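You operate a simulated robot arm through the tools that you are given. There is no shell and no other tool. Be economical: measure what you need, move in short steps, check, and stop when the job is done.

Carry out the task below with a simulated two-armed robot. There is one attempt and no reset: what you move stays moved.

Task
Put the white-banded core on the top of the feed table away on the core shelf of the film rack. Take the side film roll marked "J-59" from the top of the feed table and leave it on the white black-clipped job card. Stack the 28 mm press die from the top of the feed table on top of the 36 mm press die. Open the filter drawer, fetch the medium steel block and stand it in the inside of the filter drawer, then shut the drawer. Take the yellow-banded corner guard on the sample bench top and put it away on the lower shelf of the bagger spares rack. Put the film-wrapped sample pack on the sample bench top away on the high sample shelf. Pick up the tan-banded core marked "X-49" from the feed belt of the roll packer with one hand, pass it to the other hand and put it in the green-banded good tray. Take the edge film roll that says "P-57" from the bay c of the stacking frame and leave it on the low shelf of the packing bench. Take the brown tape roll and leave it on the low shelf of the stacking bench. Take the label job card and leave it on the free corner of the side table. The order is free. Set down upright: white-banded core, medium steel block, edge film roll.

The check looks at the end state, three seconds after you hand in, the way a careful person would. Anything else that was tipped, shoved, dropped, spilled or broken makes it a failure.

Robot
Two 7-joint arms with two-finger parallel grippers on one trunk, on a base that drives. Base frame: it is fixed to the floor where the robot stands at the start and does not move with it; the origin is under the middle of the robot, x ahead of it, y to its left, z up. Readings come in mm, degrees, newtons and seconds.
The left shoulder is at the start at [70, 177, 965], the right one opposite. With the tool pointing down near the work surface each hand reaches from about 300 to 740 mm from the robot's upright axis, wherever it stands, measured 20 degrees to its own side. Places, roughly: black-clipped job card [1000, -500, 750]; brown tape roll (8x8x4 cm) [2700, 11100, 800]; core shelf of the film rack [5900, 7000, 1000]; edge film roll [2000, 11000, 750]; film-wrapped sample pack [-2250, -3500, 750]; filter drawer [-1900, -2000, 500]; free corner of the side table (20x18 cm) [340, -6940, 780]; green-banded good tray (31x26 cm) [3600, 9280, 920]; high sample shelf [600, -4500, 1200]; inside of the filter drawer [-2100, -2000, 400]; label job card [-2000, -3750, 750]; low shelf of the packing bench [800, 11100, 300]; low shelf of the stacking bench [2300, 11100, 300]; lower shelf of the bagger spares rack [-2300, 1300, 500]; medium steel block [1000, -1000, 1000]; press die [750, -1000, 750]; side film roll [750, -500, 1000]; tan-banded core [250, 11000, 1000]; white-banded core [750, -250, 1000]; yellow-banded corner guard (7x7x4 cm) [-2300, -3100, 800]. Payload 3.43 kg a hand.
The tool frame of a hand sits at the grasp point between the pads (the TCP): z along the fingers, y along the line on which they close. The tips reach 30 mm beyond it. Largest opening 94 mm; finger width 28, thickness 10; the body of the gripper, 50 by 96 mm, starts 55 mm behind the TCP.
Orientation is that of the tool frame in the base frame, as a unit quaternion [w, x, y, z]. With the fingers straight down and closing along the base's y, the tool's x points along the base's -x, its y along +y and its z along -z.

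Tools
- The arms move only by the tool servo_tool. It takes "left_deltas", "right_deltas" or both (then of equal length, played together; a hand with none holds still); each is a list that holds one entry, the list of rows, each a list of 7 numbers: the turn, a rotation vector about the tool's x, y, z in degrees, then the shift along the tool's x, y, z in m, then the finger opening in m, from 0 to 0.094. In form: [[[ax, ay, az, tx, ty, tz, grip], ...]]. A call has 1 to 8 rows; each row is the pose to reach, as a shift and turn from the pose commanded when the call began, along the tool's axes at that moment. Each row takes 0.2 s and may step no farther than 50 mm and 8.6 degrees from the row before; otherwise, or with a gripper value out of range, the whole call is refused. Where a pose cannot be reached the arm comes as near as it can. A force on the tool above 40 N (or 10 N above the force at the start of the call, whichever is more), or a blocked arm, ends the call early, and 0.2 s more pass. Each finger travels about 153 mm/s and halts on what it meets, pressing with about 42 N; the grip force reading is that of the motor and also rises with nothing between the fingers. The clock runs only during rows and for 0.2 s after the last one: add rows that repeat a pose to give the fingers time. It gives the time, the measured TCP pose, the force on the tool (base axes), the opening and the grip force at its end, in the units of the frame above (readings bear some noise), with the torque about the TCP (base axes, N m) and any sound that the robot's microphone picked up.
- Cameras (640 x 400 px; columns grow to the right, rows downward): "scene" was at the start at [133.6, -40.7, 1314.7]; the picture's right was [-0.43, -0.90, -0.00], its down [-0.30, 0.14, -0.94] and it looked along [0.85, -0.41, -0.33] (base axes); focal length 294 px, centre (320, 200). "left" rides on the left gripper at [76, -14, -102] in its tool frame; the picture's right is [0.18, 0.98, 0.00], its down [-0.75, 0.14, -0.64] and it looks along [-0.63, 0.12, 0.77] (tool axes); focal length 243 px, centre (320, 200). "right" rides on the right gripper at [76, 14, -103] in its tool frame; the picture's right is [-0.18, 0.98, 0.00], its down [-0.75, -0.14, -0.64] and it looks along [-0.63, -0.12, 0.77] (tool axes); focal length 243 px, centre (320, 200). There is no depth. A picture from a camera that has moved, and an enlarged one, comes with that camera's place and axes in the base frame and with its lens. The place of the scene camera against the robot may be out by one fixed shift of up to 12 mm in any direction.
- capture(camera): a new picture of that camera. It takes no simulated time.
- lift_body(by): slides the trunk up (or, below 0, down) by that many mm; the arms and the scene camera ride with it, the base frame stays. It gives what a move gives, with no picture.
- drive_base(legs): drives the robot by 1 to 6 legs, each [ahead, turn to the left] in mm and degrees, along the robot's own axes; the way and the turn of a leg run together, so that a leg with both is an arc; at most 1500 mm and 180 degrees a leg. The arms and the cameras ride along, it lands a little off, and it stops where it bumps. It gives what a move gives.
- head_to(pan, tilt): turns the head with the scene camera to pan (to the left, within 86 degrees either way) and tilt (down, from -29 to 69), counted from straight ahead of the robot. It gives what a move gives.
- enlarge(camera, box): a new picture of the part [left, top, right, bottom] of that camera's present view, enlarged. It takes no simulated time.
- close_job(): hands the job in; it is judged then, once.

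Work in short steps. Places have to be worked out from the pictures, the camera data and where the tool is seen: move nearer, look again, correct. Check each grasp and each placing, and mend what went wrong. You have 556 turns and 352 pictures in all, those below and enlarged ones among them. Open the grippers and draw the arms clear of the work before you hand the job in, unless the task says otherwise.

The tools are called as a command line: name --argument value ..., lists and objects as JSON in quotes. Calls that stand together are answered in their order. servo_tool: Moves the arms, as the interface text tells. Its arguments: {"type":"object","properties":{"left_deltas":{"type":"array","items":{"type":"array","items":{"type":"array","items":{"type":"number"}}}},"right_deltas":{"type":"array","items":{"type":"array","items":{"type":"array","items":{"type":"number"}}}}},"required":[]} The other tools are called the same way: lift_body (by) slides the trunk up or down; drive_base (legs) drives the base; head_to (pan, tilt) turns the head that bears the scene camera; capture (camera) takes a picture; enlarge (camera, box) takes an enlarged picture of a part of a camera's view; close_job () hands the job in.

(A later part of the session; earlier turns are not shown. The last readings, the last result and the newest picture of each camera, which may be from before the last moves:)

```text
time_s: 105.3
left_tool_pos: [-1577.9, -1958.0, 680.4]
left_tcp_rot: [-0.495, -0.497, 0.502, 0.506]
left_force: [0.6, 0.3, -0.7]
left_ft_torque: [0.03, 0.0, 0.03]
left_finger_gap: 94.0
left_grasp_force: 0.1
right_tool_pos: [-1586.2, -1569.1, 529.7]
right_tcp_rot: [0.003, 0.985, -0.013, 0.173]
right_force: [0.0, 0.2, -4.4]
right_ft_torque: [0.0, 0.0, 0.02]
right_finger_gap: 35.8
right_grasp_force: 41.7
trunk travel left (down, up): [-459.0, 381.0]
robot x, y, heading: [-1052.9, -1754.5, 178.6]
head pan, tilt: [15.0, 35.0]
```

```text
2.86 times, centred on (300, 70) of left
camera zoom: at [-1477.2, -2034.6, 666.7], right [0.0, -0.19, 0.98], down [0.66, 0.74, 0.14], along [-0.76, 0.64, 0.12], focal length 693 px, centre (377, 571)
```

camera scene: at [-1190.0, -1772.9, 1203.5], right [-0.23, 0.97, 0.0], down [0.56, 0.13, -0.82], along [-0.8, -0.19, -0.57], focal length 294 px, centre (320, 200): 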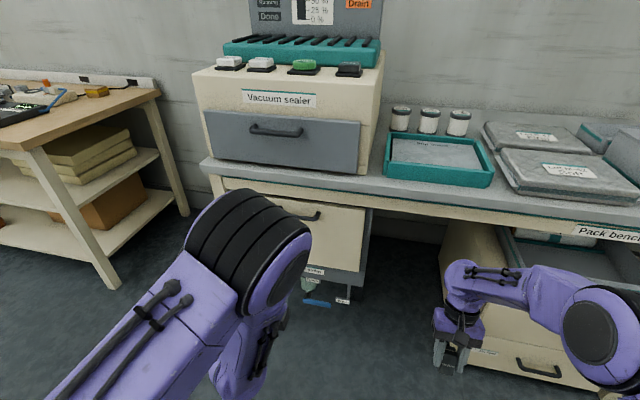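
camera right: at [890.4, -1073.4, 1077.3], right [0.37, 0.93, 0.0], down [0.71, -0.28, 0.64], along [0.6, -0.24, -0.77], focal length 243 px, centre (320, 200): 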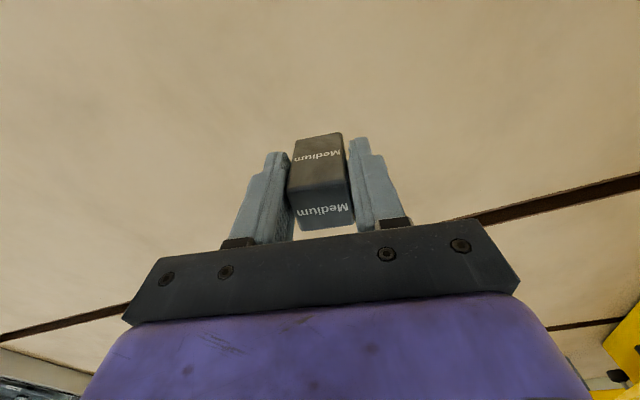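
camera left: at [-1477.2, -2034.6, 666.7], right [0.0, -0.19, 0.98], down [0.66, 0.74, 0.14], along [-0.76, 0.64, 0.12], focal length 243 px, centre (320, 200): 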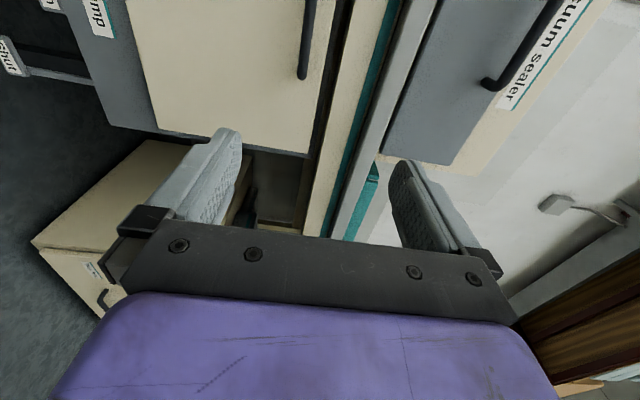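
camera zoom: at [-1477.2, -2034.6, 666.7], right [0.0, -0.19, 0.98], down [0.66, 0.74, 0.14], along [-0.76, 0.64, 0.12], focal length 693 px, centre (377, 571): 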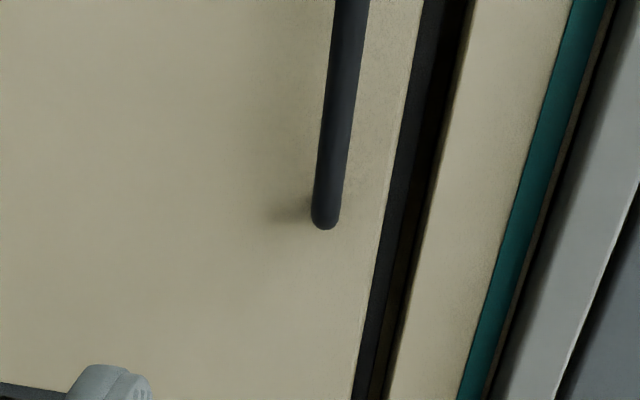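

Handle end triangulates to [-1849,-1940,659], so bar centre ≈[-1846,-2000,659]. I drive 130 mm ahead with a small heading fix.

drive_base --legs '[[0, 1.5], [130, 0]]'

```text
time_s: 107.0
left_tool_pos: [-1703.1, -1970.7, 680.2]
left_tcp_rot: [0.501, 0.504, -0.496, -0.5]
left_force: [0.0, -0.2, 0.2]
left_ft_torque: [-0.03, 0.0, 0.02]
left_finger_gap: 93.9
left_grasp_force: 0.1
right_tool_pos: [-1721.5, -1582.4, 528.7]
right_tcp_rot: [0.001, 0.985, -0.001, 0.175]
right_force: [-0.5, -0.4, -5.1]
right_ft_torque: [-0.03, 0.0, 0.02]
right_finger_gap: 36.2
right_grasp_force: 42.6
trunk travel left (down, up): [-459.0, 381.0]
robot x, y, heading: [-1183.3, -1756.7, 179.9]
head pan, tilt: [15.0, 35.0]
```

I bring the left hand forward to just short of the bar and look.

servo_tool --left_deltas '[[[0, 0, 0, 0.01, -0.007, 0.025, 0.094], [0, 0, 0, 0.02, -0.014, 0.05, 0.094], [0, 0, 0, 0.03, -0.021, 0.075, 0.094], [0, 0, 0, 0.03, -0.021, 0.09, 0.094]]]'

capture --camera "left"

capture --camera "scene"

```text
time_s: 108.0
left_tool_pos: [-1791.9, -2001.9, 659.5]
left_tcp_rot: [0.5, 0.503, -0.496, -0.501]
left_force: [0.0, -0.4, 0.3]
left_ft_torque: [-0.01, -0.01, 0.04]
left_finger_gap: 94.0
left_grasp_force: 0.2
right_tool_pos: [-1720.4, -1581.6, 529.5]
right_tcp_rot: [0.001, 0.985, -0.001, 0.173]
right_force: [0.7, 0.3, -4.3]
right_ft_torque: [-0.02, -0.01, 0.02]
right_finger_gap: 35.9
right_grasp_force: 41.8
trunk travel left (down, up): [-459.0, 381.0]
robot x, y, heading: [-1185.7, -1754.2, 180.0]
head pan, tilt: [15.0, 35.0]
```

```text
297 pictures are left
camera left: at [-1690.5, -2075.4, 645.9], right [0.0, -0.19, 0.98], down [0.64, 0.76, 0.14], along [-0.77, 0.63, 0.12], focal length 243 px, centre (320, 200)
```

left: 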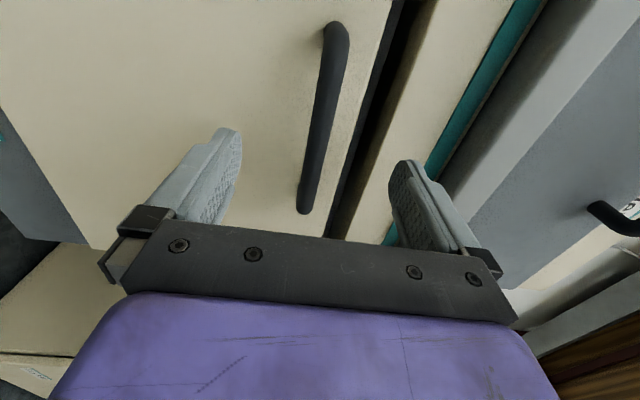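

```text
296 pictures are left
camera scene: at [-1318.9, -1776.1, 1203.5], right [-0.26, 0.97, 0.0], down [0.55, 0.15, -0.82], along [-0.79, -0.21, -0.57], focal length 294 px, centre (320, 200)
```

scene: 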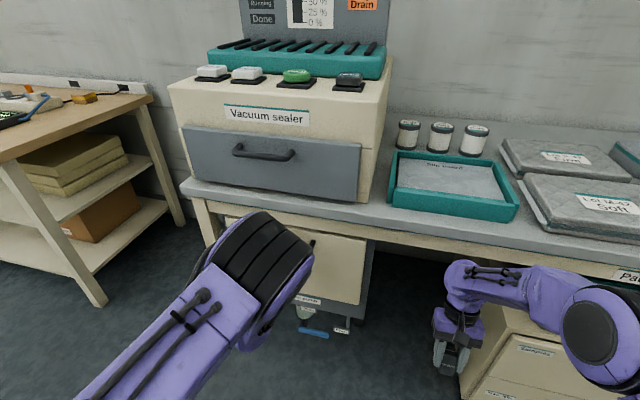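

The bar is at z≈658, centred at y≈-2001. I advance 46 mm and close on it.

servo_tool --left_deltas '[[[0, 0, 0, 0, 0, 0.025, 0.094], [0, 0, 0, 0, 0, 0.046, 0.094], [0, 0, 0, 0, 0, 0.046, 0.04], [0, 0, 0, 0, 0, 0.046, 0.0], [0, 0, 0, 0, 0, 0.046, 0.0], [0, 0, 0, 0, 0, 0.046, 0.0]]]'

capture --camera "left"

```text
time_s: 108.6
left_tool_pos: [-1831.8, -2002.7, 656.7]
left_tcp_rot: [0.501, 0.503, -0.495, -0.501]
left_force: [0.4, 0.4, 0.4]
left_ft_torque: [0.0, 0.0, 0.04]
left_finger_gap: 39.2
left_grasp_force: 0.1
right_tool_pos: [-1718.4, -1582.9, 528.3]
right_tcp_rot: [0.001, 0.985, -0.001, 0.174]
right_force: [-0.4, -0.6, -4.5]
right_ft_torque: [-0.01, -0.03, 0.02]
right_finger_gap: 35.7
right_grasp_force: 41.9
trunk travel left (down, up): [-459.0, 381.0]
robot x, y, heading: [-1182.4, -1754.7, 180.0]
head pan, tilt: [15.0, 35.0]
stopped in row 3 (left hand): the force on the tool passed its limit (the readings are from after the stop); the commanded pose is now the measured one
```

```text
295 pictures are left
camera left: at [-1729.8, -2076.2, 643.4], right [0.0, -0.19, 0.98], down [0.64, 0.76, 0.15], along [-0.77, 0.62, 0.12], focal length 243 px, centre (320, 200)
```

left: 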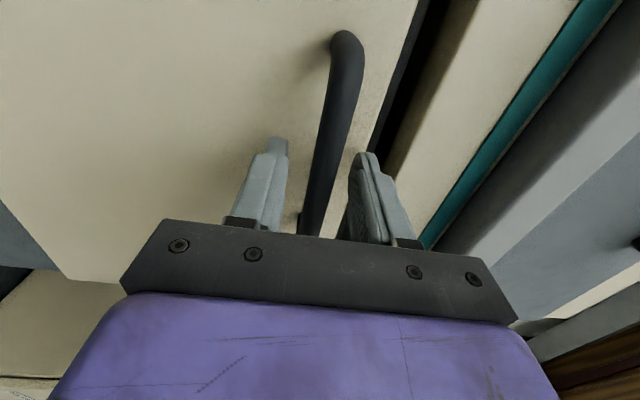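

The tips met the drawer front; I close from here without advancing.

servo_tool --left_deltas '[[[0, 0, 0, 0, 0, 0, 0.02], [0, 0, 0, 0, 0, 0, 0.0], [0, 0, 0, 0, 0, 0, 0.0], [0, 0, 0, 0, 0, 0, 0.0]]]'

```text
time_s: 109.6
left_tool_pos: [-1833.1, -2002.3, 657.4]
left_tcp_rot: [0.501, 0.503, -0.496, -0.501]
left_force: [3.8, 0.7, -1.5]
left_ft_torque: [-0.57, -0.02, -0.11]
left_finger_gap: 17.4
left_grasp_force: 44.8
right_tool_pos: [-1720.5, -1583.9, 528.6]
right_tcp_rot: [0.001, 0.985, 0.0, 0.174]
right_force: [0.7, -0.2, -4.4]
right_ft_torque: [0.02, -0.03, 0.03]
right_finger_gap: 36.0
right_grasp_force: 41.9
trunk travel left (down, up): [-459.0, 381.0]
robot x, y, heading: [-1183.9, -1754.5, 180.1]
head pan, tilt: [15.0, 35.0]
```

The bar is gripped (17 mm). I pull by driving the base back 100 mm first and check.

drive_base --legs '[[-100, 0]]'

capture --camera "scene"

```text
time_s: 110.8
left_tool_pos: [-1732.0, -2001.4, 657.1]
left_tcp_rot: [0.5, 0.503, -0.496, -0.501]
left_force: [1.1, -1.3, -2.6]
left_ft_torque: [-0.54, 0.03, 0.09]
left_finger_gap: 17.1
left_grasp_force: 44.6
right_tool_pos: [-1619.8, -1581.5, 529.1]
right_tcp_rot: [0.001, 0.985, -0.001, 0.175]
right_force: [-0.9, 0.6, -4.6]
right_ft_torque: [-0.01, 0.01, -0.02]
right_finger_gap: 36.0
right_grasp_force: 42.6
trunk travel left (down, up): [-459.0, 381.0]
robot x, y, heading: [-1080.3, -1753.7, 180.0]
head pan, tilt: [15.0, 35.0]
```

```text
294 pictures are left
camera scene: at [-1218.3, -1776.5, 1203.5], right [-0.26, 0.97, 0.0], down [0.55, 0.15, -0.82], along [-0.79, -0.21, -0.57], focal length 294 px, centre (320, 200)
```

scene: 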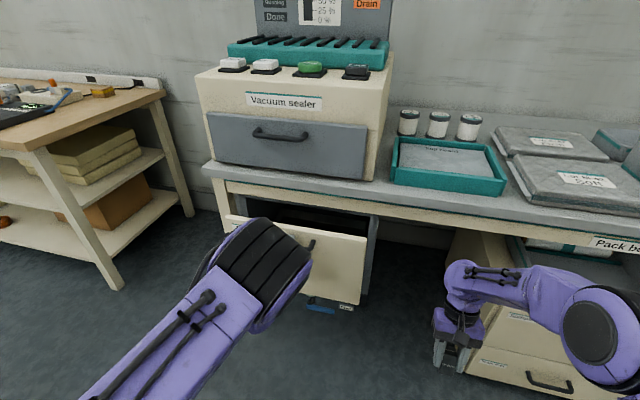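

The drawer is coming out. I pull another 130 mm.

drive_base --legs '[[-130, 0]]'

capture --camera "scene"

```text
time_s: 112.0
left_tool_pos: [-1606.1, -1999.8, 658.2]
left_tcp_rot: [0.499, 0.502, -0.499, -0.501]
left_force: [0.6, 6.1, -0.4]
left_ft_torque: [-0.39, 0.01, -0.39]
left_finger_gap: 17.1
left_grasp_force: 45.1
right_tool_pos: [-1492.0, -1581.6, 529.3]
right_tcp_rot: [0.002, 0.985, -0.002, 0.173]
right_force: [0.1, 0.3, -4.9]
right_ft_torque: [0.01, -0.06, -0.02]
right_finger_gap: 35.9
right_grasp_force: 42.4
trunk travel left (down, up): [-459.0, 381.0]
robot x, y, heading: [-954.8, -1752.7, 179.9]
head pan, tilt: [15.0, 35.0]
```

```text
293 pictures are left
camera scene: at [-1091.5, -1775.8, 1203.5], right [-0.26, 0.97, 0.0], down [0.55, 0.15, -0.82], along [-0.79, -0.21, -0.57], focal length 294 px, centre (320, 200)
```

scene: 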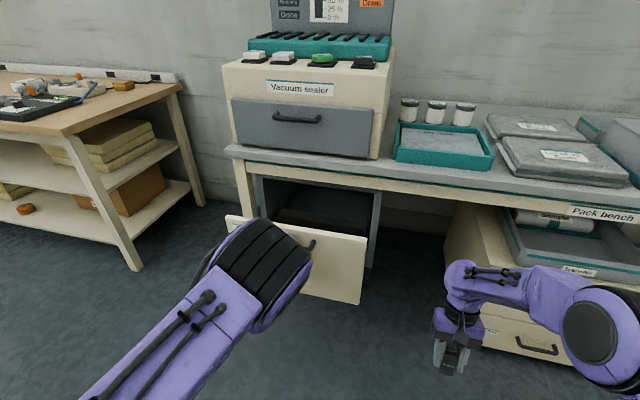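

Opened ~230 mm. A bit more room is desirable; I try 50 mm further.

drive_base --legs '[[-50, 0]]'

```text
time_s: 112.9
left_tool_pos: [-1556.1, -1999.7, 658.6]
left_tcp_rot: [0.499, 0.502, -0.498, -0.501]
left_force: [1.1, 0.9, 1.8]
left_ft_torque: [-0.47, 0.01, -0.1]
left_finger_gap: 16.8
left_grasp_force: 45.2
right_tool_pos: [-1443.2, -1581.7, 530.8]
right_tcp_rot: [0.001, 0.985, -0.002, 0.173]
right_force: [0.4, -0.1, -3.8]
right_ft_torque: [-0.01, -0.01, 0.03]
right_finger_gap: 35.8
right_grasp_force: 41.7
trunk travel left (down, up): [-459.0, 381.0]
robot x, y, heading: [-905.8, -1751.9, 179.7]
head pan, tilt: [15.0, 35.0]
```

Opened ~277 mm, enough. I release the handle and draw the left hand back.

servo_tool --left_deltas '[[[0, 0, 0, 0, 0, 0, 0.03], [0, 0, 0, 0, 0, 0, 0.06], [0, 0, 0, 0, 0, 0, 0.08], [0, 0, 0, 0, 0, -0.03, 0.08], [0, 0, 0, 0, 0, -0.07, 0.08], [0, 0, 0, 0, 0.03, -0.1, 0.08], [0, 0, 0, 0, 0.07, -0.12, 0.08]]]'

capture --camera "left"

```text
time_s: 114.5
left_tool_pos: [-1431.7, -2013.2, 718.5]
left_tcp_rot: [0.499, 0.516, -0.492, -0.492]
left_force: [-0.6, -0.4, -0.1]
left_ft_torque: [0.0, -0.01, 0.02]
left_finger_gap: 80.3
left_grasp_force: 0.1
right_tool_pos: [-1443.5, -1580.4, 529.7]
right_tcp_rot: [0.001, 0.985, -0.001, 0.173]
right_force: [0.1, -0.7, -4.2]
right_ft_torque: [0.0, -0.04, 0.0]
right_finger_gap: 35.9
right_grasp_force: 42.4
trunk travel left (down, up): [-459.0, 381.0]
robot x, y, heading: [-905.3, -1753.2, 179.6]
head pan, tilt: [15.0, 35.0]
```

```text
292 pictures are left
camera left: at [-1327.3, -2084.8, 706.1], right [-0.01, -0.2, 0.98], down [0.62, 0.77, 0.17], along [-0.79, 0.61, 0.11], focal length 243 px, centre (320, 200)
```

left: 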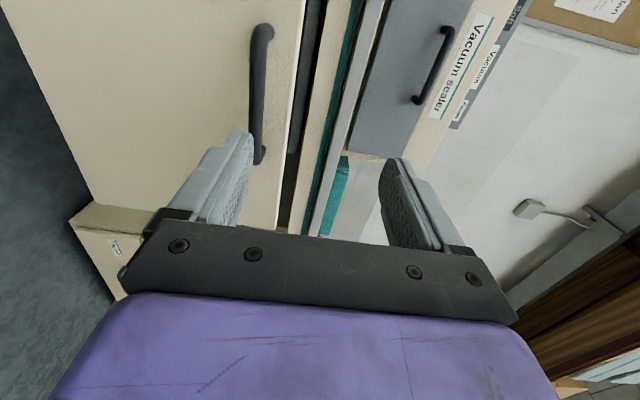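

I raise both hands (right upright again) to clear the drawer front before repositioning.

servo_tool --left_deltas '[[[0, 0, 0, 0, 0.03, 0, 0.08], [0, 0, 0, 0, 0.06, 0, 0.08], [0, 0, 0, 0, 0.09, 0, 0.08], [0, 0, 0, 0, 0.12, 0, 0.08], [0, 0, 0, 0, 0.15, 0, 0.08], [0, 0, 0, 0, 0.18, 0, 0.08], [0, 0, 0, 0, 0.21, 0, 0.08], [0, 0, 0, 0, 0.22, 0, 0.08]]]' --right_deltas '[[[0, -3, 0, 0.012, 0, -0.032, 0.02], [0, -6, 0, 0.023, 0, -0.064, 0.02], [0, -9, 0, 0.035, 0, -0.096, 0.02], [0, -12, 0, 0.046, 0, -0.128, 0.02], [0, -15, 0, 0.058, 0, -0.16, 0.02], [0, -17, 0, 0.07, 0, -0.192, 0.02], [0, -19, 0, 0.081, 0, -0.224, 0.02], [0, -20, 0, 0.092, 0, -0.254, 0.02]]]'

```text
time_s: 115.1
left_tool_pos: [-1405.1, -2014.5, 684.0]
left_tcp_rot: [0.446, 0.567, -0.533, -0.441]
left_force: [0.3, -0.3, -1.1]
left_ft_torque: [-0.03, 0.05, -0.01]
left_finger_gap: 80.0
left_grasp_force: 0.1
right_tool_pos: [-1443.6, -1582.2, 586.0]
right_tcp_rot: [0.001, 0.991, -0.001, 0.131]
right_force: [-0.1, -0.2, -4.2]
right_ft_torque: [-0.01, -0.02, -0.01]
right_finger_gap: 36.1
right_grasp_force: 42.3
trunk travel left (down, up): [-459.0, 381.0]
robot x, y, heading: [-906.8, -1751.7, 180.0]
head pan, tilt: [15.0, 35.0]
stopped in row 2 (left hand): the arm was blocked; the commanded pose is now the measured one
```

The left arm blocked against itself, so I raise the trunk instead, then reposition: turn, advance, turn, with the drawer on my right.

lift_body --by 260

drive_base --legs '[[0, 10], [290, 0], [0, 25]]'

head_to --pan -15 --tilt 50

capture --camera "scene"

capture --camera "right"

```text
time_s: 117.8
left_tool_pos: [-1405.4, -2012.7, 945.5]
left_tcp_rot: [0.447, 0.566, -0.534, -0.442]
left_force: [0.4, -0.3, -0.1]
left_ft_torque: [0.01, 0.01, -0.01]
left_finger_gap: 80.1
left_grasp_force: 0.0
right_tool_pos: [-1444.3, -1582.1, 846.8]
right_tcp_rot: [0.001, 0.992, -0.002, 0.13]
right_force: [0.0, 0.0, -4.9]
right_ft_torque: [-0.01, -0.01, 0.02]
right_finger_gap: 36.0
right_grasp_force: 42.6
trunk travel left (down, up): [-719.0, 121.0]
robot x, y, heading: [-904.7, -1753.4, 179.8]
head pan, tilt: [15.0, 35.0]
```

```text
time_s: 121.8
left_tool_pos: [-1450.9, -2303.4, 945.5]
left_tcp_rot: [0.559, 0.7, -0.339, -0.287]
left_force: [-0.4, -0.1, -0.1]
left_ft_torque: [0.02, 0.03, 0.01]
left_finger_gap: 80.0
left_grasp_force: 0.1
right_tool_pos: [-1728.7, -1970.5, 847.7]
right_tcp_rot: [-0.038, 0.946, 0.296, 0.124]
right_force: [-1.2, 0.6, -4.8]
right_ft_torque: [0.0, -0.06, 0.0]
right_finger_gap: 35.9
right_grasp_force: 41.5
trunk travel left (down, up): [-719.0, 121.0]
robot x, y, heading: [-1188.3, -1802.2, -144.9]
head pan, tilt: [15.0, 35.0]
```

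```text
time_s: 122.7
left_tool_pos: [-1450.0, -2303.1, 946.1]
left_tcp_rot: [0.559, 0.701, -0.337, -0.287]
left_force: [0.2, -0.3, 0.3]
left_ft_torque: [0.05, 0.0, 0.0]
left_finger_gap: 80.0
left_grasp_force: 0.0
right_tool_pos: [-1729.6, -1971.6, 848.9]
right_tcp_rot: [-0.038, 0.946, 0.298, 0.124]
right_force: [0.7, 1.1, -4.7]
right_ft_torque: [0.03, 0.0, -0.03]
right_finger_gap: 35.8
right_grasp_force: 42.1
trunk travel left (down, up): [-719.0, 121.0]
robot x, y, heading: [-1195.3, -1804.8, -145.4]
head pan, tilt: [-15.0, 50.0]
```

```text
291 pictures are left
camera scene: at [-1305.6, -1858.9, 1441.7], right [-0.34, 0.94, 0.0], down [0.72, 0.26, -0.64], along [-0.6, -0.22, -0.77], focal length 294 px, centre (320, 200)
```

scene: 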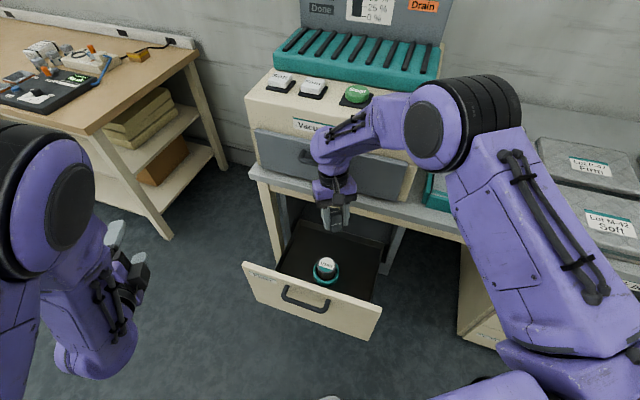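

```text
290 pictures are left
camera right: at [-1683.5, -1956.4, 965.9], right [0.41, -0.91, -0.04], down [-0.81, -0.39, 0.43], along [-0.41, -0.14, -0.9], focal length 243 px, centre (320, 200)
```

right: 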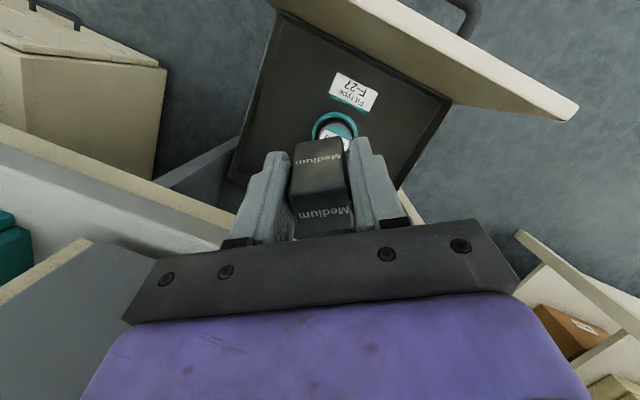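

The drawer holds a round filter cartridge; I must stand the block beside it. Zoom in.

enlarge --camera "scene" --box '[230, 180, 430, 350]'

enlarge --camera "right" --box '[200, 0, 480, 200]'

```text
2.35 times, centred on (330, 265) of scene
camera zoom: at [-1305.6, -1858.9, 1441.7], right [-0.34, 0.94, 0.0], down [0.72, 0.26, -0.64], along [-0.6, -0.22, -0.77], focal length 690 px, centre (296, 47)
```

zoom: 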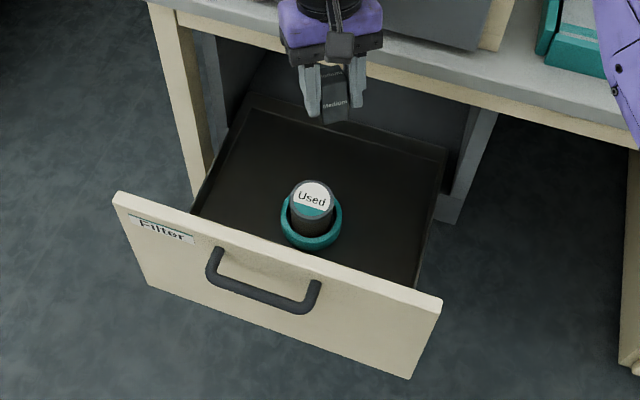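

```text
2.00 times, centred on (340, 100) of right
camera zoom: at [-1683.5, -1956.4, 965.9], right [0.41, -0.91, -0.04], down [-0.81, -0.39, 0.43], along [-0.41, -0.14, -0.9], focal length 485 px, centre (280, 400)
```

zoom: 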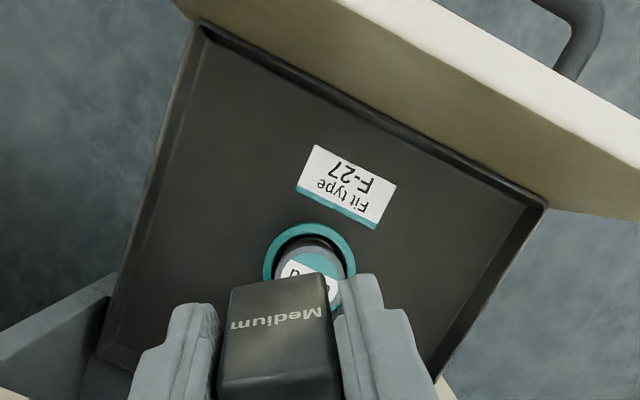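

Filter ring centre ≈[-1766,-2001], floor z≈430, walls y≈-1815/-2185. I aim to stand the block at ≈[-1762,-1893], right of the filter; first straighten the tool and shift over there while still high.

servo_tool --right_deltas '[[[0, -4, 0, 0.004, -0.02, 0.001, 0.02], [0, -8, 0, 0.008, -0.04, 0.002, 0.02], [0, -12, 0, 0.013, -0.06, 0.003, 0.02], [0, -14.8, 0, 0.017, -0.083, 0.004, 0.02], [0, -14.8, 0, 0.017, -0.083, 0.004, 0.02]]]'

capture --camera "right"

```text
time_s: 123.9
left_tool_pos: [-1451.2, -2303.3, 944.8]
left_tcp_rot: [0.558, 0.701, -0.337, -0.287]
left_force: [-0.5, 1.1, -0.5]
left_ft_torque: [-0.01, -0.02, 0.02]
left_finger_gap: 80.1
left_grasp_force: 0.1
right_tool_pos: [-1763.1, -1892.6, 847.4]
right_tcp_rot: [0.002, 0.954, 0.299, 0.0]
right_force: [-0.5, 0.2, -5.2]
right_ft_torque: [0.04, -0.03, 0.01]
right_finger_gap: 35.9
right_grasp_force: 42.7
trunk travel left (down, up): [-719.0, 121.0]
robot x, y, heading: [-1190.6, -1802.2, -145.2]
head pan, tilt: [-15.0, 50.0]
```

```text
287 pictures are left
camera right: at [-1693.0, -1862.4, 949.5], right [0.41, -0.91, 0.0], down [-0.7, -0.31, 0.64], along [-0.58, -0.26, -0.77], focal length 243 px, centre (320, 200)
```

right: 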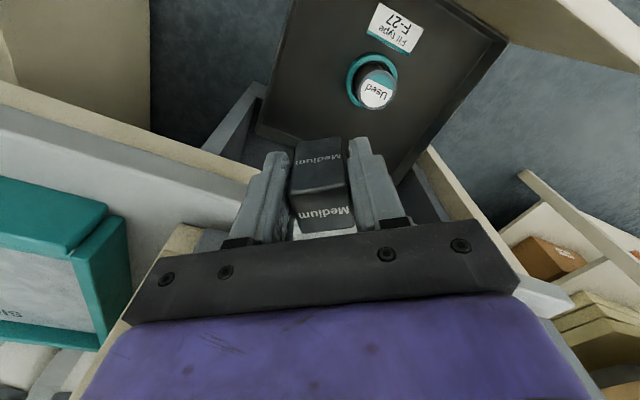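

I need to be sure about clearance to the bench edge; check the scene view.

enlarge --camera "scene" --box '[230, 130, 450, 330]'

```text
2.00 times, centred on (340, 230) of scene
camera zoom: at [-1305.4, -1859.7, 1441.7], right [-0.34, 0.94, 0.0], down [0.72, 0.26, -0.64], along [-0.6, -0.22, -0.77], focal length 587 px, centre (280, 140)
```

zoom: 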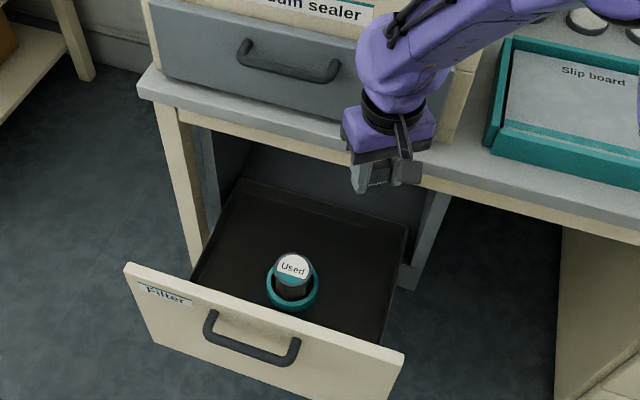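

Bench edge computes to x≈-1847, z≈795, so ~30 mm clear behind the hand. I lower the trunk 250 mm.

lift_body --by -250

capture --camera "right"

capture --camera "scene"

```text
time_s: 126.5
left_tool_pos: [-1450.9, -2303.7, 694.4]
left_tcp_rot: [0.56, 0.7, -0.337, -0.287]
left_force: [-0.2, -0.5, -0.5]
left_ft_torque: [-0.02, -0.01, -0.04]
left_finger_gap: 79.9
left_grasp_force: 0.1
right_tool_pos: [-1762.7, -1893.0, 596.6]
right_tcp_rot: [0.0, 0.954, 0.3, 0.0]
right_force: [0.4, 0.2, -4.8]
right_ft_torque: [-0.01, -0.04, -0.02]
right_finger_gap: 35.9
right_grasp_force: 41.9
trunk travel left (down, up): [-469.0, 371.0]
robot x, y, heading: [-1188.3, -1801.7, -145.1]
head pan, tilt: [-15.0, 50.0]
```

```text
285 pictures are left
camera right: at [-1692.8, -1862.0, 699.6], right [0.41, -0.91, 0.0], down [-0.7, -0.31, 0.64], along [-0.58, -0.26, -0.77], focal length 243 px, centre (320, 200)
```

right: 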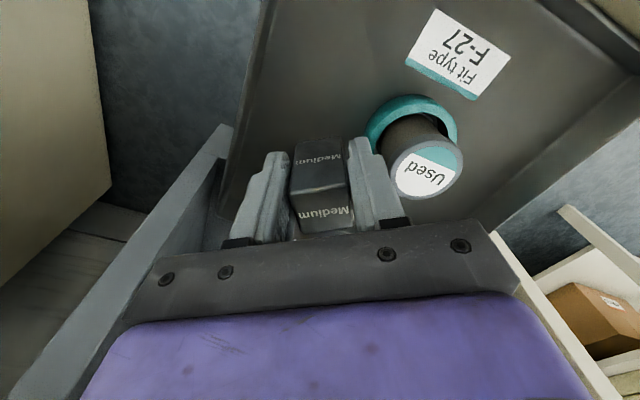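

```text
284 pictures are left
camera scene: at [-1305.3, -1858.7, 1191.8], right [-0.34, 0.94, 0.0], down [0.72, 0.26, -0.64], along [-0.6, -0.22, -0.77], focal length 294 px, centre (320, 200)
```

scene: 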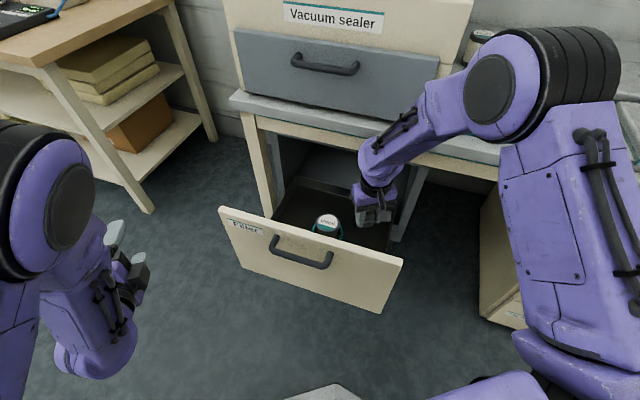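

Landing spot is clear (filter ring ~110 mm away, wall ~80 mm). I lower 105 mm, then feel for the floor.

servo_tool --right_deltas '[[[0, 0, 0, 0, 0, 0.03, 0.02], [0, 0, 0, 0, 0, 0.06, 0.02], [0, 0, 0, 0, 0, 0.09, 0.02], [0, 0, 0, 0, 0, 0.105, 0.02], [0, 0, 0, 0, 0, 0.105, 0.02]]]'

capture --camera "right"

```text
time_s: 127.7
left_tool_pos: [-1451.5, -2303.5, 694.7]
left_tcp_rot: [0.559, 0.701, -0.338, -0.287]
left_force: [0.2, -0.5, 0.4]
left_ft_torque: [0.0, -0.02, 0.0]
left_finger_gap: 79.9
left_grasp_force: 0.0
right_tool_pos: [-1762.5, -1894.0, 491.8]
right_tcp_rot: [0.001, 0.954, 0.3, 0.001]
right_force: [-0.3, 0.2, -4.5]
right_ft_torque: [0.02, -0.05, 0.01]
right_finger_gap: 35.8
right_grasp_force: 42.5
trunk travel left (down, up): [-469.0, 371.0]
robot x, y, heading: [-1193.8, -1803.9, -145.3]
head pan, tilt: [-15.0, 50.0]
```

```text
283 pictures are left
camera right: at [-1692.0, -1862.2, 594.0], right [0.41, -0.91, 0.0], down [-0.7, -0.31, 0.64], along [-0.58, -0.26, -0.77], focal length 243 px, centre (320, 200)
```

right: 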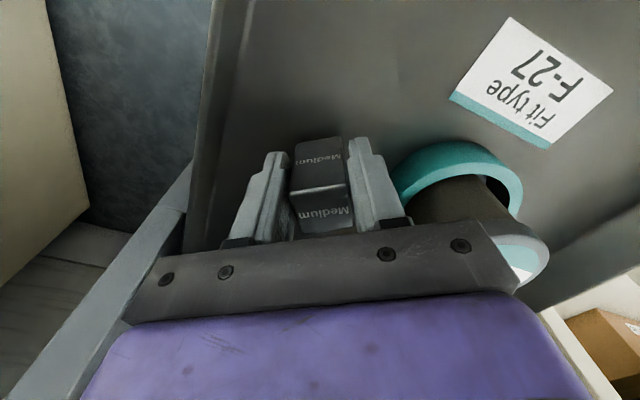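

I lower in small steps until contact.

servo_tool --right_deltas '[[[0, 0, 0, 0, 0, 0.005, 0.02], [0, 0, 0, 0, 0, 0.01, 0.02], [0, 0, 0, 0, 0, 0.014, 0.02]]]'

```text
time_s: 128.5
left_tool_pos: [-1448.4, -2302.8, 696.9]
left_tcp_rot: [0.56, 0.7, -0.337, -0.288]
left_force: [-0.2, 0.1, 0.7]
left_ft_torque: [-0.02, 0.0, 0.01]
left_finger_gap: 80.2
left_grasp_force: 0.2
right_tool_pos: [-1763.9, -1893.7, 482.2]
right_tcp_rot: [0.001, 0.954, 0.298, -0.003]
right_force: [0.0, 5.8, 24.6]
right_ft_torque: [0.28, -0.22, 0.01]
right_finger_gap: 35.9
right_grasp_force: 41.6
trunk travel left (down, up): [-469.0, 371.0]
robot x, y, heading: [-1190.9, -1802.0, -145.0]
head pan, tilt: [-15.0, 50.0]
```

Contact (+29 N). I back off 3 mm, open to 60 mm and rise straight up.

servo_tool --right_deltas '[[[0, 0, 0, 0, 0, -0.003, 0.02], [0, 0, 0, 0, 0, -0.003, 0.045], [0, 0, 0, 0, 0, -0.003, 0.062], [0, 0, 0, 0, 0, -0.003, 0.062], [0, 0, 0, 0, 0, -0.03, 0.062], [0, 0, 0, 0, 0, -0.07, 0.062], [0, 0, 0, 0, 0, -0.11, 0.062]]]'

capture --camera "right"

```text
time_s: 130.1
left_tool_pos: [-1449.8, -2302.5, 696.1]
left_tcp_rot: [0.56, 0.7, -0.337, -0.287]
left_force: [0.3, -0.6, 0.1]
left_ft_torque: [-0.02, 0.03, -0.01]
left_finger_gap: 80.1
left_grasp_force: 0.1
right_tool_pos: [-1763.5, -1892.6, 589.2]
right_tcp_rot: [0.001, 0.954, 0.298, 0.0]
right_force: [0.7, 0.7, -0.1]
right_ft_torque: [0.02, -0.03, 0.01]
right_finger_gap: 62.2
right_grasp_force: 0.0
trunk travel left (down, up): [-469.0, 371.0]
robot x, y, heading: [-1194.3, -1801.9, -144.9]
head pan, tilt: [-15.0, 50.0]
```

```text
282 pictures are left
camera right: at [-1692.3, -1862.1, 691.6], right [0.41, -0.91, 0.0], down [-0.7, -0.31, 0.64], along [-0.58, -0.26, -0.77], focal length 243 px, centre (320, 200)
```

right: 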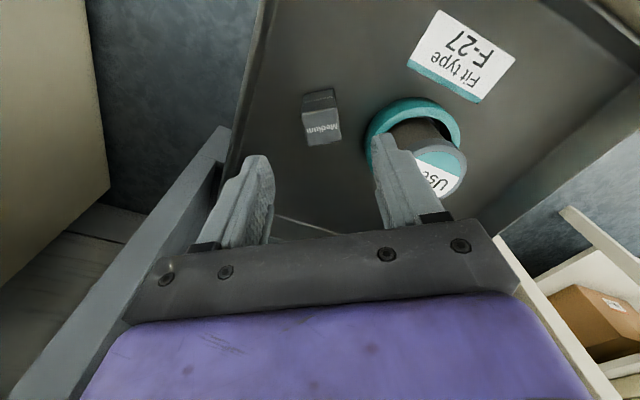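

The block stands upright. I raise the trunk to clear the drawer front and go back the way I came, to push the drawer shut with the left hand.

lift_body --by 240

drive_base --legs '[[0, -25], [-290, 0], [0, -10]]'

head_to --pan 15 --tilt 40

capture --camera "scene"

```text
time_s: 132.6
left_tool_pos: [-1450.6, -2301.9, 934.7]
left_tcp_rot: [0.559, 0.701, -0.337, -0.287]
left_force: [-0.1, 0.0, -0.4]
left_ft_torque: [-0.01, 0.01, 0.01]
left_finger_gap: 80.3
left_grasp_force: 0.1
right_tool_pos: [-1764.0, -1893.6, 828.3]
right_tcp_rot: [0.0, 0.954, 0.299, 0.001]
right_force: [-0.3, -0.1, -0.3]
right_ft_torque: [0.02, -0.02, -0.02]
right_finger_gap: 61.9
right_grasp_force: 0.1
trunk travel left (down, up): [-709.0, 131.0]
robot x, y, heading: [-1188.3, -1802.9, -145.1]
head pan, tilt: [-15.0, 50.0]
```

```text
time_s: 136.6
left_tool_pos: [-1397.4, -2017.8, 935.8]
left_tcp_rot: [0.45, 0.571, -0.528, -0.439]
left_force: [-0.6, 0.5, -0.5]
left_ft_torque: [0.03, 0.0, 0.01]
left_finger_gap: 79.9
left_grasp_force: 0.0
right_tool_pos: [-1426.5, -1502.8, 829.0]
right_tcp_rot: [0.001, 1.0, 0.005, 0.0]
right_force: [-1.1, 0.0, 0.1]
right_ft_torque: [0.04, 0.02, 0.0]
right_finger_gap: 62.0
right_grasp_force: 0.0
trunk travel left (down, up): [-709.0, 131.0]
robot x, y, heading: [-905.8, -1750.4, -179.4]
head pan, tilt: [-15.0, 50.0]
```

```text
time_s: 137.5
left_tool_pos: [-1398.2, -2017.3, 934.2]
left_tcp_rot: [0.45, 0.572, -0.527, -0.439]
left_force: [0.1, 0.5, 0.2]
left_ft_torque: [0.04, 0.0, -0.02]
left_finger_gap: 80.1
left_grasp_force: 0.0
right_tool_pos: [-1426.6, -1502.8, 828.3]
right_tcp_rot: [0.001, 1.0, 0.005, -0.001]
right_force: [0.9, -0.7, 0.5]
right_ft_torque: [-0.01, 0.03, 0.03]
right_finger_gap: 61.9
right_grasp_force: 0.2
trunk travel left (down, up): [-709.0, 131.0]
robot x, y, heading: [-904.0, -1749.2, -179.2]
head pan, tilt: [15.0, 40.0]
```

```text
281 pictures are left
camera scene: at [-1035.7, -1773.5, 1445.9], right [-0.27, 0.96, 0.0], down [0.62, 0.17, -0.77], along [-0.74, -0.21, -0.64], focal length 294 px, centre (320, 200)
```

scene: 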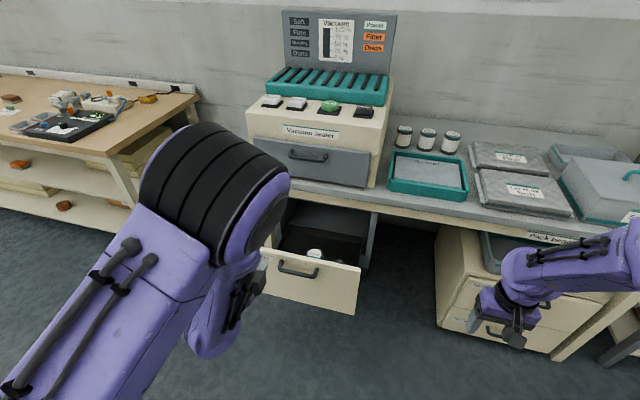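

I lower the trunk again to handle height and extend the left hand toward the drawer front, fingers straddling the bar.

lift_body --by -262

servo_tool --left_deltas '[[[0, 0, 0, 0, 0.005, 0.03, 0.08], [0, 0, 0, -0.004, 0.01, 0.06, 0.08], [0, 0, 0, -0.008, 0.02, 0.09, 0.08], [0, 0, 0, -0.01, 0.026, 0.12, 0.08]]]'

capture --camera "left"

```text
time_s: 140.2
left_tool_pos: [-1396.9, -2017.6, 672.8]
left_tcp_rot: [0.45, 0.571, -0.528, -0.439]
left_force: [0.3, -0.1, 0.8]
left_ft_torque: [0.0, 0.05, -0.02]
left_finger_gap: 80.1
left_grasp_force: 0.2
right_tool_pos: [-1428.1, -1502.3, 566.6]
right_tcp_rot: [0.001, 1.0, 0.005, 0.0]
right_force: [-1.2, 0.6, 0.2]
right_ft_torque: [-0.02, 0.01, 0.0]
right_finger_gap: 62.1
right_grasp_force: 0.0
trunk travel left (down, up): [-447.0, 393.0]
robot x, y, heading: [-905.2, -1755.1, -179.2]
head pan, tilt: [15.0, 40.0]
```

```text
time_s: 141.2
left_tool_pos: [-1518.7, -2018.0, 673.6]
left_tcp_rot: [0.45, 0.575, -0.525, -0.437]
left_force: [-0.2, 0.5, -0.8]
left_ft_torque: [-0.02, -0.02, 0.0]
left_finger_gap: 79.6
left_grasp_force: 0.0
right_tool_pos: [-1427.8, -1502.5, 566.1]
right_tcp_rot: [0.0, 1.0, 0.006, 0.0]
right_force: [0.4, 0.2, 0.0]
right_ft_torque: [-0.01, 0.03, -0.02]
right_finger_gap: 61.9
right_grasp_force: 0.1
trunk travel left (down, up): [-447.0, 393.0]
robot x, y, heading: [-903.4, -1747.9, -179.1]
head pan, tilt: [15.0, 40.0]
```

```text
280 pictures are left
camera left: at [-1411.1, -2086.8, 678.8], right [-0.19, -0.23, 0.95], down [0.55, 0.78, 0.3], along [-0.81, 0.58, -0.03], focal length 243 px, centre (320, 200)
```

left: 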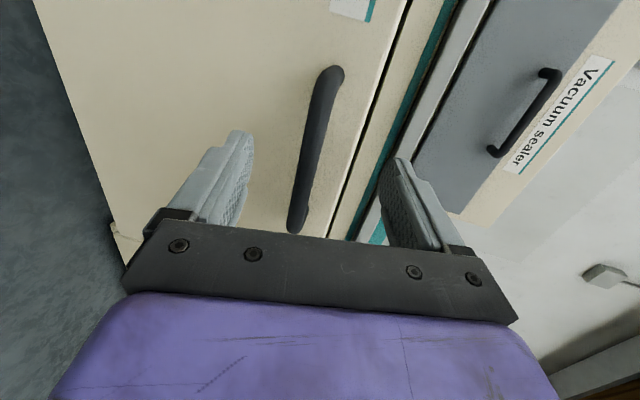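

I lower 15 mm and narrow the opening so both fingertips press on the front, then drive ahead to push.

servo_tool --left_deltas '[[[0, 0, 0, 0, -0.008, 0, 0.06], [0, 0, 0, 0, -0.015, 0, 0.046], [0, 0, 0, 0, -0.015, 0, 0.046]]]'

drive_base --legs '[[150, 0]]'

capture --camera "scene"

```text
time_s: 142.0
left_tool_pos: [-1517.0, -2014.5, 657.8]
left_tcp_rot: [0.45, 0.572, -0.528, -0.438]
left_force: [0.2, -0.1, -1.7]
left_ft_torque: [0.0, -0.02, 0.02]
left_finger_gap: 45.9
left_grasp_force: 0.0
right_tool_pos: [-1426.8, -1503.5, 566.3]
right_tcp_rot: [0.0, 1.0, 0.006, 0.0]
right_force: [0.8, 1.0, 0.9]
right_ft_torque: [0.0, 0.0, 0.03]
right_finger_gap: 61.9
right_grasp_force: 0.2
trunk travel left (down, up): [-447.0, 393.0]
robot x, y, heading: [-904.0, -1749.6, -179.2]
head pan, tilt: [15.0, 40.0]
```

```text
time_s: 143.4
left_tool_pos: [-1669.4, -2014.1, 657.8]
left_tcp_rot: [0.449, 0.571, -0.528, -0.44]
left_force: [0.5, -0.5, -1.2]
left_ft_torque: [0.0, 0.02, -0.05]
left_finger_gap: 46.1
left_grasp_force: 0.2
right_tool_pos: [-1578.0, -1503.3, 565.2]
right_tcp_rot: [0.001, 1.0, 0.004, 0.001]
right_force: [-0.1, -0.4, 0.4]
right_ft_torque: [-0.01, 0.0, 0.01]
right_finger_gap: 62.0
right_grasp_force: 0.1
trunk travel left (down, up): [-447.0, 393.0]
robot x, y, heading: [-1052.3, -1751.2, -179.6]
head pan, tilt: [15.0, 40.0]
```

```text
279 pictures are left
camera scene: at [-1187.7, -1774.6, 1183.8], right [-0.27, 0.96, 0.0], down [0.62, 0.17, -0.77], along [-0.74, -0.2, -0.64], focal length 294 px, centre (320, 200)
```

scene: 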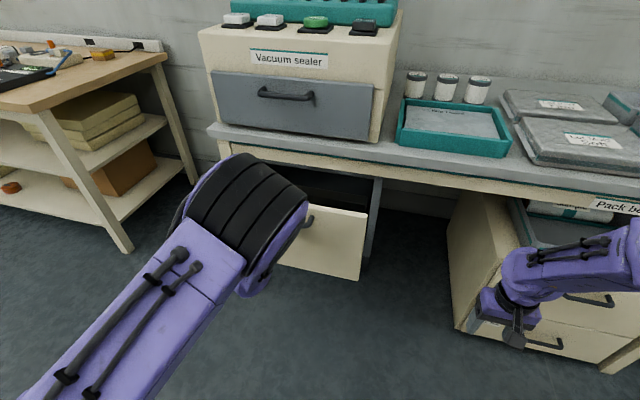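

Closing well. I drive 155 mm more.

drive_base --legs '[[155, 0]]'

capture --camera "left"

```text
time_s: 144.8
left_tool_pos: [-1824.4, -2018.1, 658.0]
left_tcp_rot: [0.45, 0.572, -0.527, -0.439]
left_force: [-1.2, -0.1, -0.4]
left_ft_torque: [0.0, 0.01, 0.0]
left_finger_gap: 46.0
left_grasp_force: 0.1
right_tool_pos: [-1734.1, -1505.1, 565.5]
right_tcp_rot: [0.0, 1.0, 0.005, 0.001]
right_force: [0.3, -0.4, -0.8]
right_ft_torque: [0.01, -0.03, 0.0]
right_finger_gap: 61.9
right_grasp_force: 0.0
trunk travel left (down, up): [-447.0, 393.0]
robot x, y, heading: [-1212.0, -1752.9, -179.5]
head pan, tilt: [15.0, 40.0]
```

```text
278 pictures are left
camera left: at [-1717.0, -2087.2, 664.6], right [-0.19, -0.22, 0.96], down [0.55, 0.78, 0.29], along [-0.81, 0.58, -0.03], focal length 243 px, centre (320, 200)
```

left: 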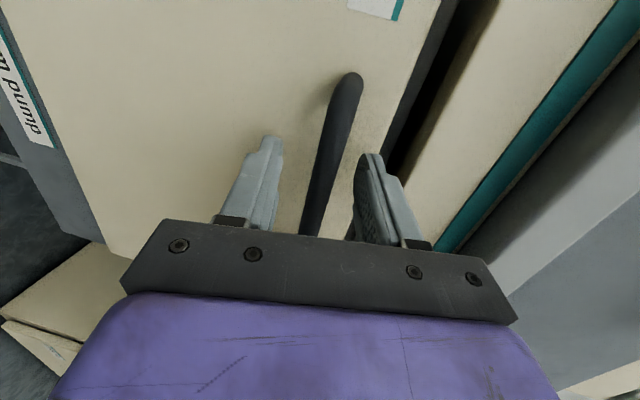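

About 10 mm left; I push with the arm in small steps until resistance.

servo_tool --left_deltas '[[[0, 0, 0, 0, 0.001, 0.006, 0.046], [0, 0, 0, 0, 0.002, 0.012, 0.046], [0, 0, 0, 0, 0.004, 0.018, 0.046], [0, 0, 0, 0, 0.005, 0.024, 0.046]]]'

capture --camera "scene"

```text
time_s: 145.6
left_tool_pos: [-1834.6, -2020.2, 657.6]
left_tcp_rot: [0.449, 0.574, -0.528, -0.436]
left_force: [25.7, 5.8, 7.1]
left_ft_torque: [-0.06, 0.94, -0.45]
left_finger_gap: 46.6
left_grasp_force: 0.8
right_tool_pos: [-1730.7, -1507.3, 569.1]
right_tcp_rot: [0.002, 1.0, 0.006, -0.002]
right_force: [0.1, -0.9, -0.8]
right_ft_torque: [-0.01, -0.02, 0.02]
right_finger_gap: 62.2
right_grasp_force: 0.0
trunk travel left (down, up): [-447.0, 393.0]
robot x, y, heading: [-1206.4, -1751.5, -179.3]
head pan, tilt: [15.0, 40.0]
stopped in row 4 (left hand): the force on the tool passed its limit (the readings are from after the stop); the commanded pose is now the measured one
```

```text
277 pictures are left
camera scene: at [-1335.9, -1775.1, 1184.7], right [-0.27, 0.96, 0.0], down [0.62, 0.17, -0.77], along [-0.74, -0.21, -0.64], focal length 294 px, centre (320, 200)
```

scene: 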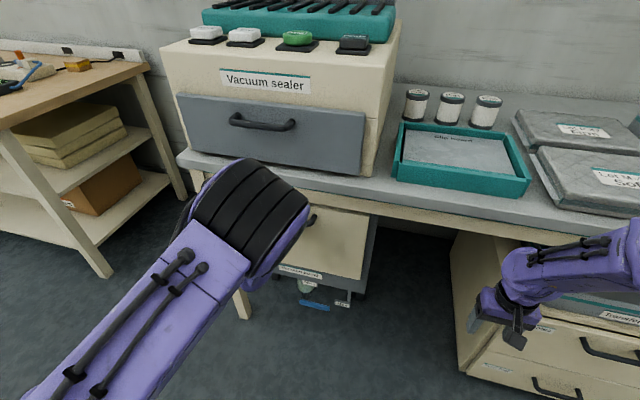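

The drawer is shut (contact at the same x as when it was closed at first). I drive straight back 350 mm and then restore the left hand to pointing down.

drive_base --legs '[[-350, 0]]'

servo_tool --left_deltas '[[[0, 0, -8, 0, 0, 0, 0.08], [0, 0, -16, 0, 0, 0, 0.08], [0, 0, -24, 0, 0, 0, 0.08], [0, 0, -32, 0, 0, 0, 0.08], [0, 0, -40, 0, 0, 0, 0.08], [0, 0, -48, 0, 0, 0, 0.08], [0, 0, -56, 0, 0, 0, 0.08], [0, 0, -64, 0, 0, 0, 0.08]]]'

servo_tool --left_deltas '[[[0, 0, -8, 0, 0, 0, 0.094], [0, 0, -16, 0, 0, 0, 0.094], [0, 0, -24, 0, 0, 0, 0.094], [0, 0, -26, 0, 0, 0, 0.094]]]'

servo_tool --left_deltas '[[[0, 8, 0, 0, 0, 0, 0.094], [0, 16, 0, 0, 0, 0, 0.094], [0, 24, 0, 0, 0, 0, 0.094], [0, 32, 0, 0, 0, 0, 0.094], [0, 40, 0, 0, 0, 0, 0.094], [0, 48, 0, 0, 0, 0, 0.094], [0, 56, 0, 0, 0, 0, 0.094], [0, 64, 0, 0, 0, 0, 0.094]]]'

```text
time_s: 147.8
left_tool_pos: [-1496.6, -2015.4, 656.8]
left_tcp_rot: [0.449, 0.573, -0.529, -0.436]
left_force: [-0.1, 0.2, -0.4]
left_ft_torque: [-0.01, -0.03, -0.02]
left_finger_gap: 46.0
left_grasp_force: 0.1
right_tool_pos: [-1391.0, -1502.7, 567.8]
right_tcp_rot: [0.001, 1.0, 0.006, 0.0]
right_force: [0.9, -0.1, 0.5]
right_ft_torque: [0.01, 0.05, 0.01]
right_finger_gap: 62.1
right_grasp_force: 0.1
trunk travel left (down, up): [-447.0, 393.0]
robot x, y, heading: [-866.9, -1747.7, -179.5]
head pan, tilt: [15.0, 40.0]
```

```text
time_s: 149.6
left_tool_pos: [-1497.5, -2014.6, 656.7]
left_tcp_rot: [0.148, 0.767, -0.144, -0.608]
left_force: [-0.4, -0.4, 0.1]
left_ft_torque: [-0.01, -0.01, -0.03]
left_finger_gap: 80.3
left_grasp_force: 0.0
right_tool_pos: [-1392.4, -1502.0, 566.2]
right_tcp_rot: [0.001, 1.0, 0.005, 0.0]
right_force: [0.9, -0.5, -0.4]
right_ft_torque: [-0.02, 0.01, 0.01]
right_finger_gap: 62.3
right_grasp_force: 0.1
trunk travel left (down, up): [-447.0, 393.0]
robot x, y, heading: [-873.2, -1750.3, -179.2]
head pan, tilt: [15.0, 40.0]
```

```text
time_s: 150.6
left_tool_pos: [-1497.1, -2014.3, 656.8]
left_tcp_rot: [0.007, 0.78, 0.031, -0.625]
left_force: [0.1, -0.7, 0.2]
left_ft_torque: [-0.02, 0.0, -0.01]
left_finger_gap: 94.1
left_grasp_force: 0.1
right_tool_pos: [-1392.2, -1502.5, 565.3]
right_tcp_rot: [0.001, 1.0, 0.005, 0.0]
right_force: [-0.3, 0.2, 0.5]
right_ft_torque: [-0.01, 0.01, 0.03]
right_finger_gap: 62.1
right_grasp_force: 0.1
trunk travel left (down, up): [-447.0, 393.0]
robot x, y, heading: [-870.2, -1749.2, -179.2]
head pan, tilt: [15.0, 40.0]
```

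```text
time_s: 152.4
left_tool_pos: [-1498.2, -2015.4, 656.0]
left_tcp_rot: [-0.01, 0.993, 0.031, -0.116]
left_force: [0.4, -0.7, -0.6]
left_ft_torque: [0.0, -0.01, 0.01]
left_finger_gap: 93.9
left_grasp_force: 0.1
right_tool_pos: [-1392.4, -1501.9, 566.9]
right_tcp_rot: [0.001, 1.0, 0.005, 0.001]
right_force: [0.5, 1.4, 0.1]
right_ft_torque: [0.0, 0.03, 0.04]
right_finger_gap: 61.9
right_grasp_force: 0.0
trunk travel left (down, up): [-447.0, 393.0]
robot x, y, heading: [-868.0, -1746.1, -179.2]
head pan, tilt: [15.0, 40.0]
```

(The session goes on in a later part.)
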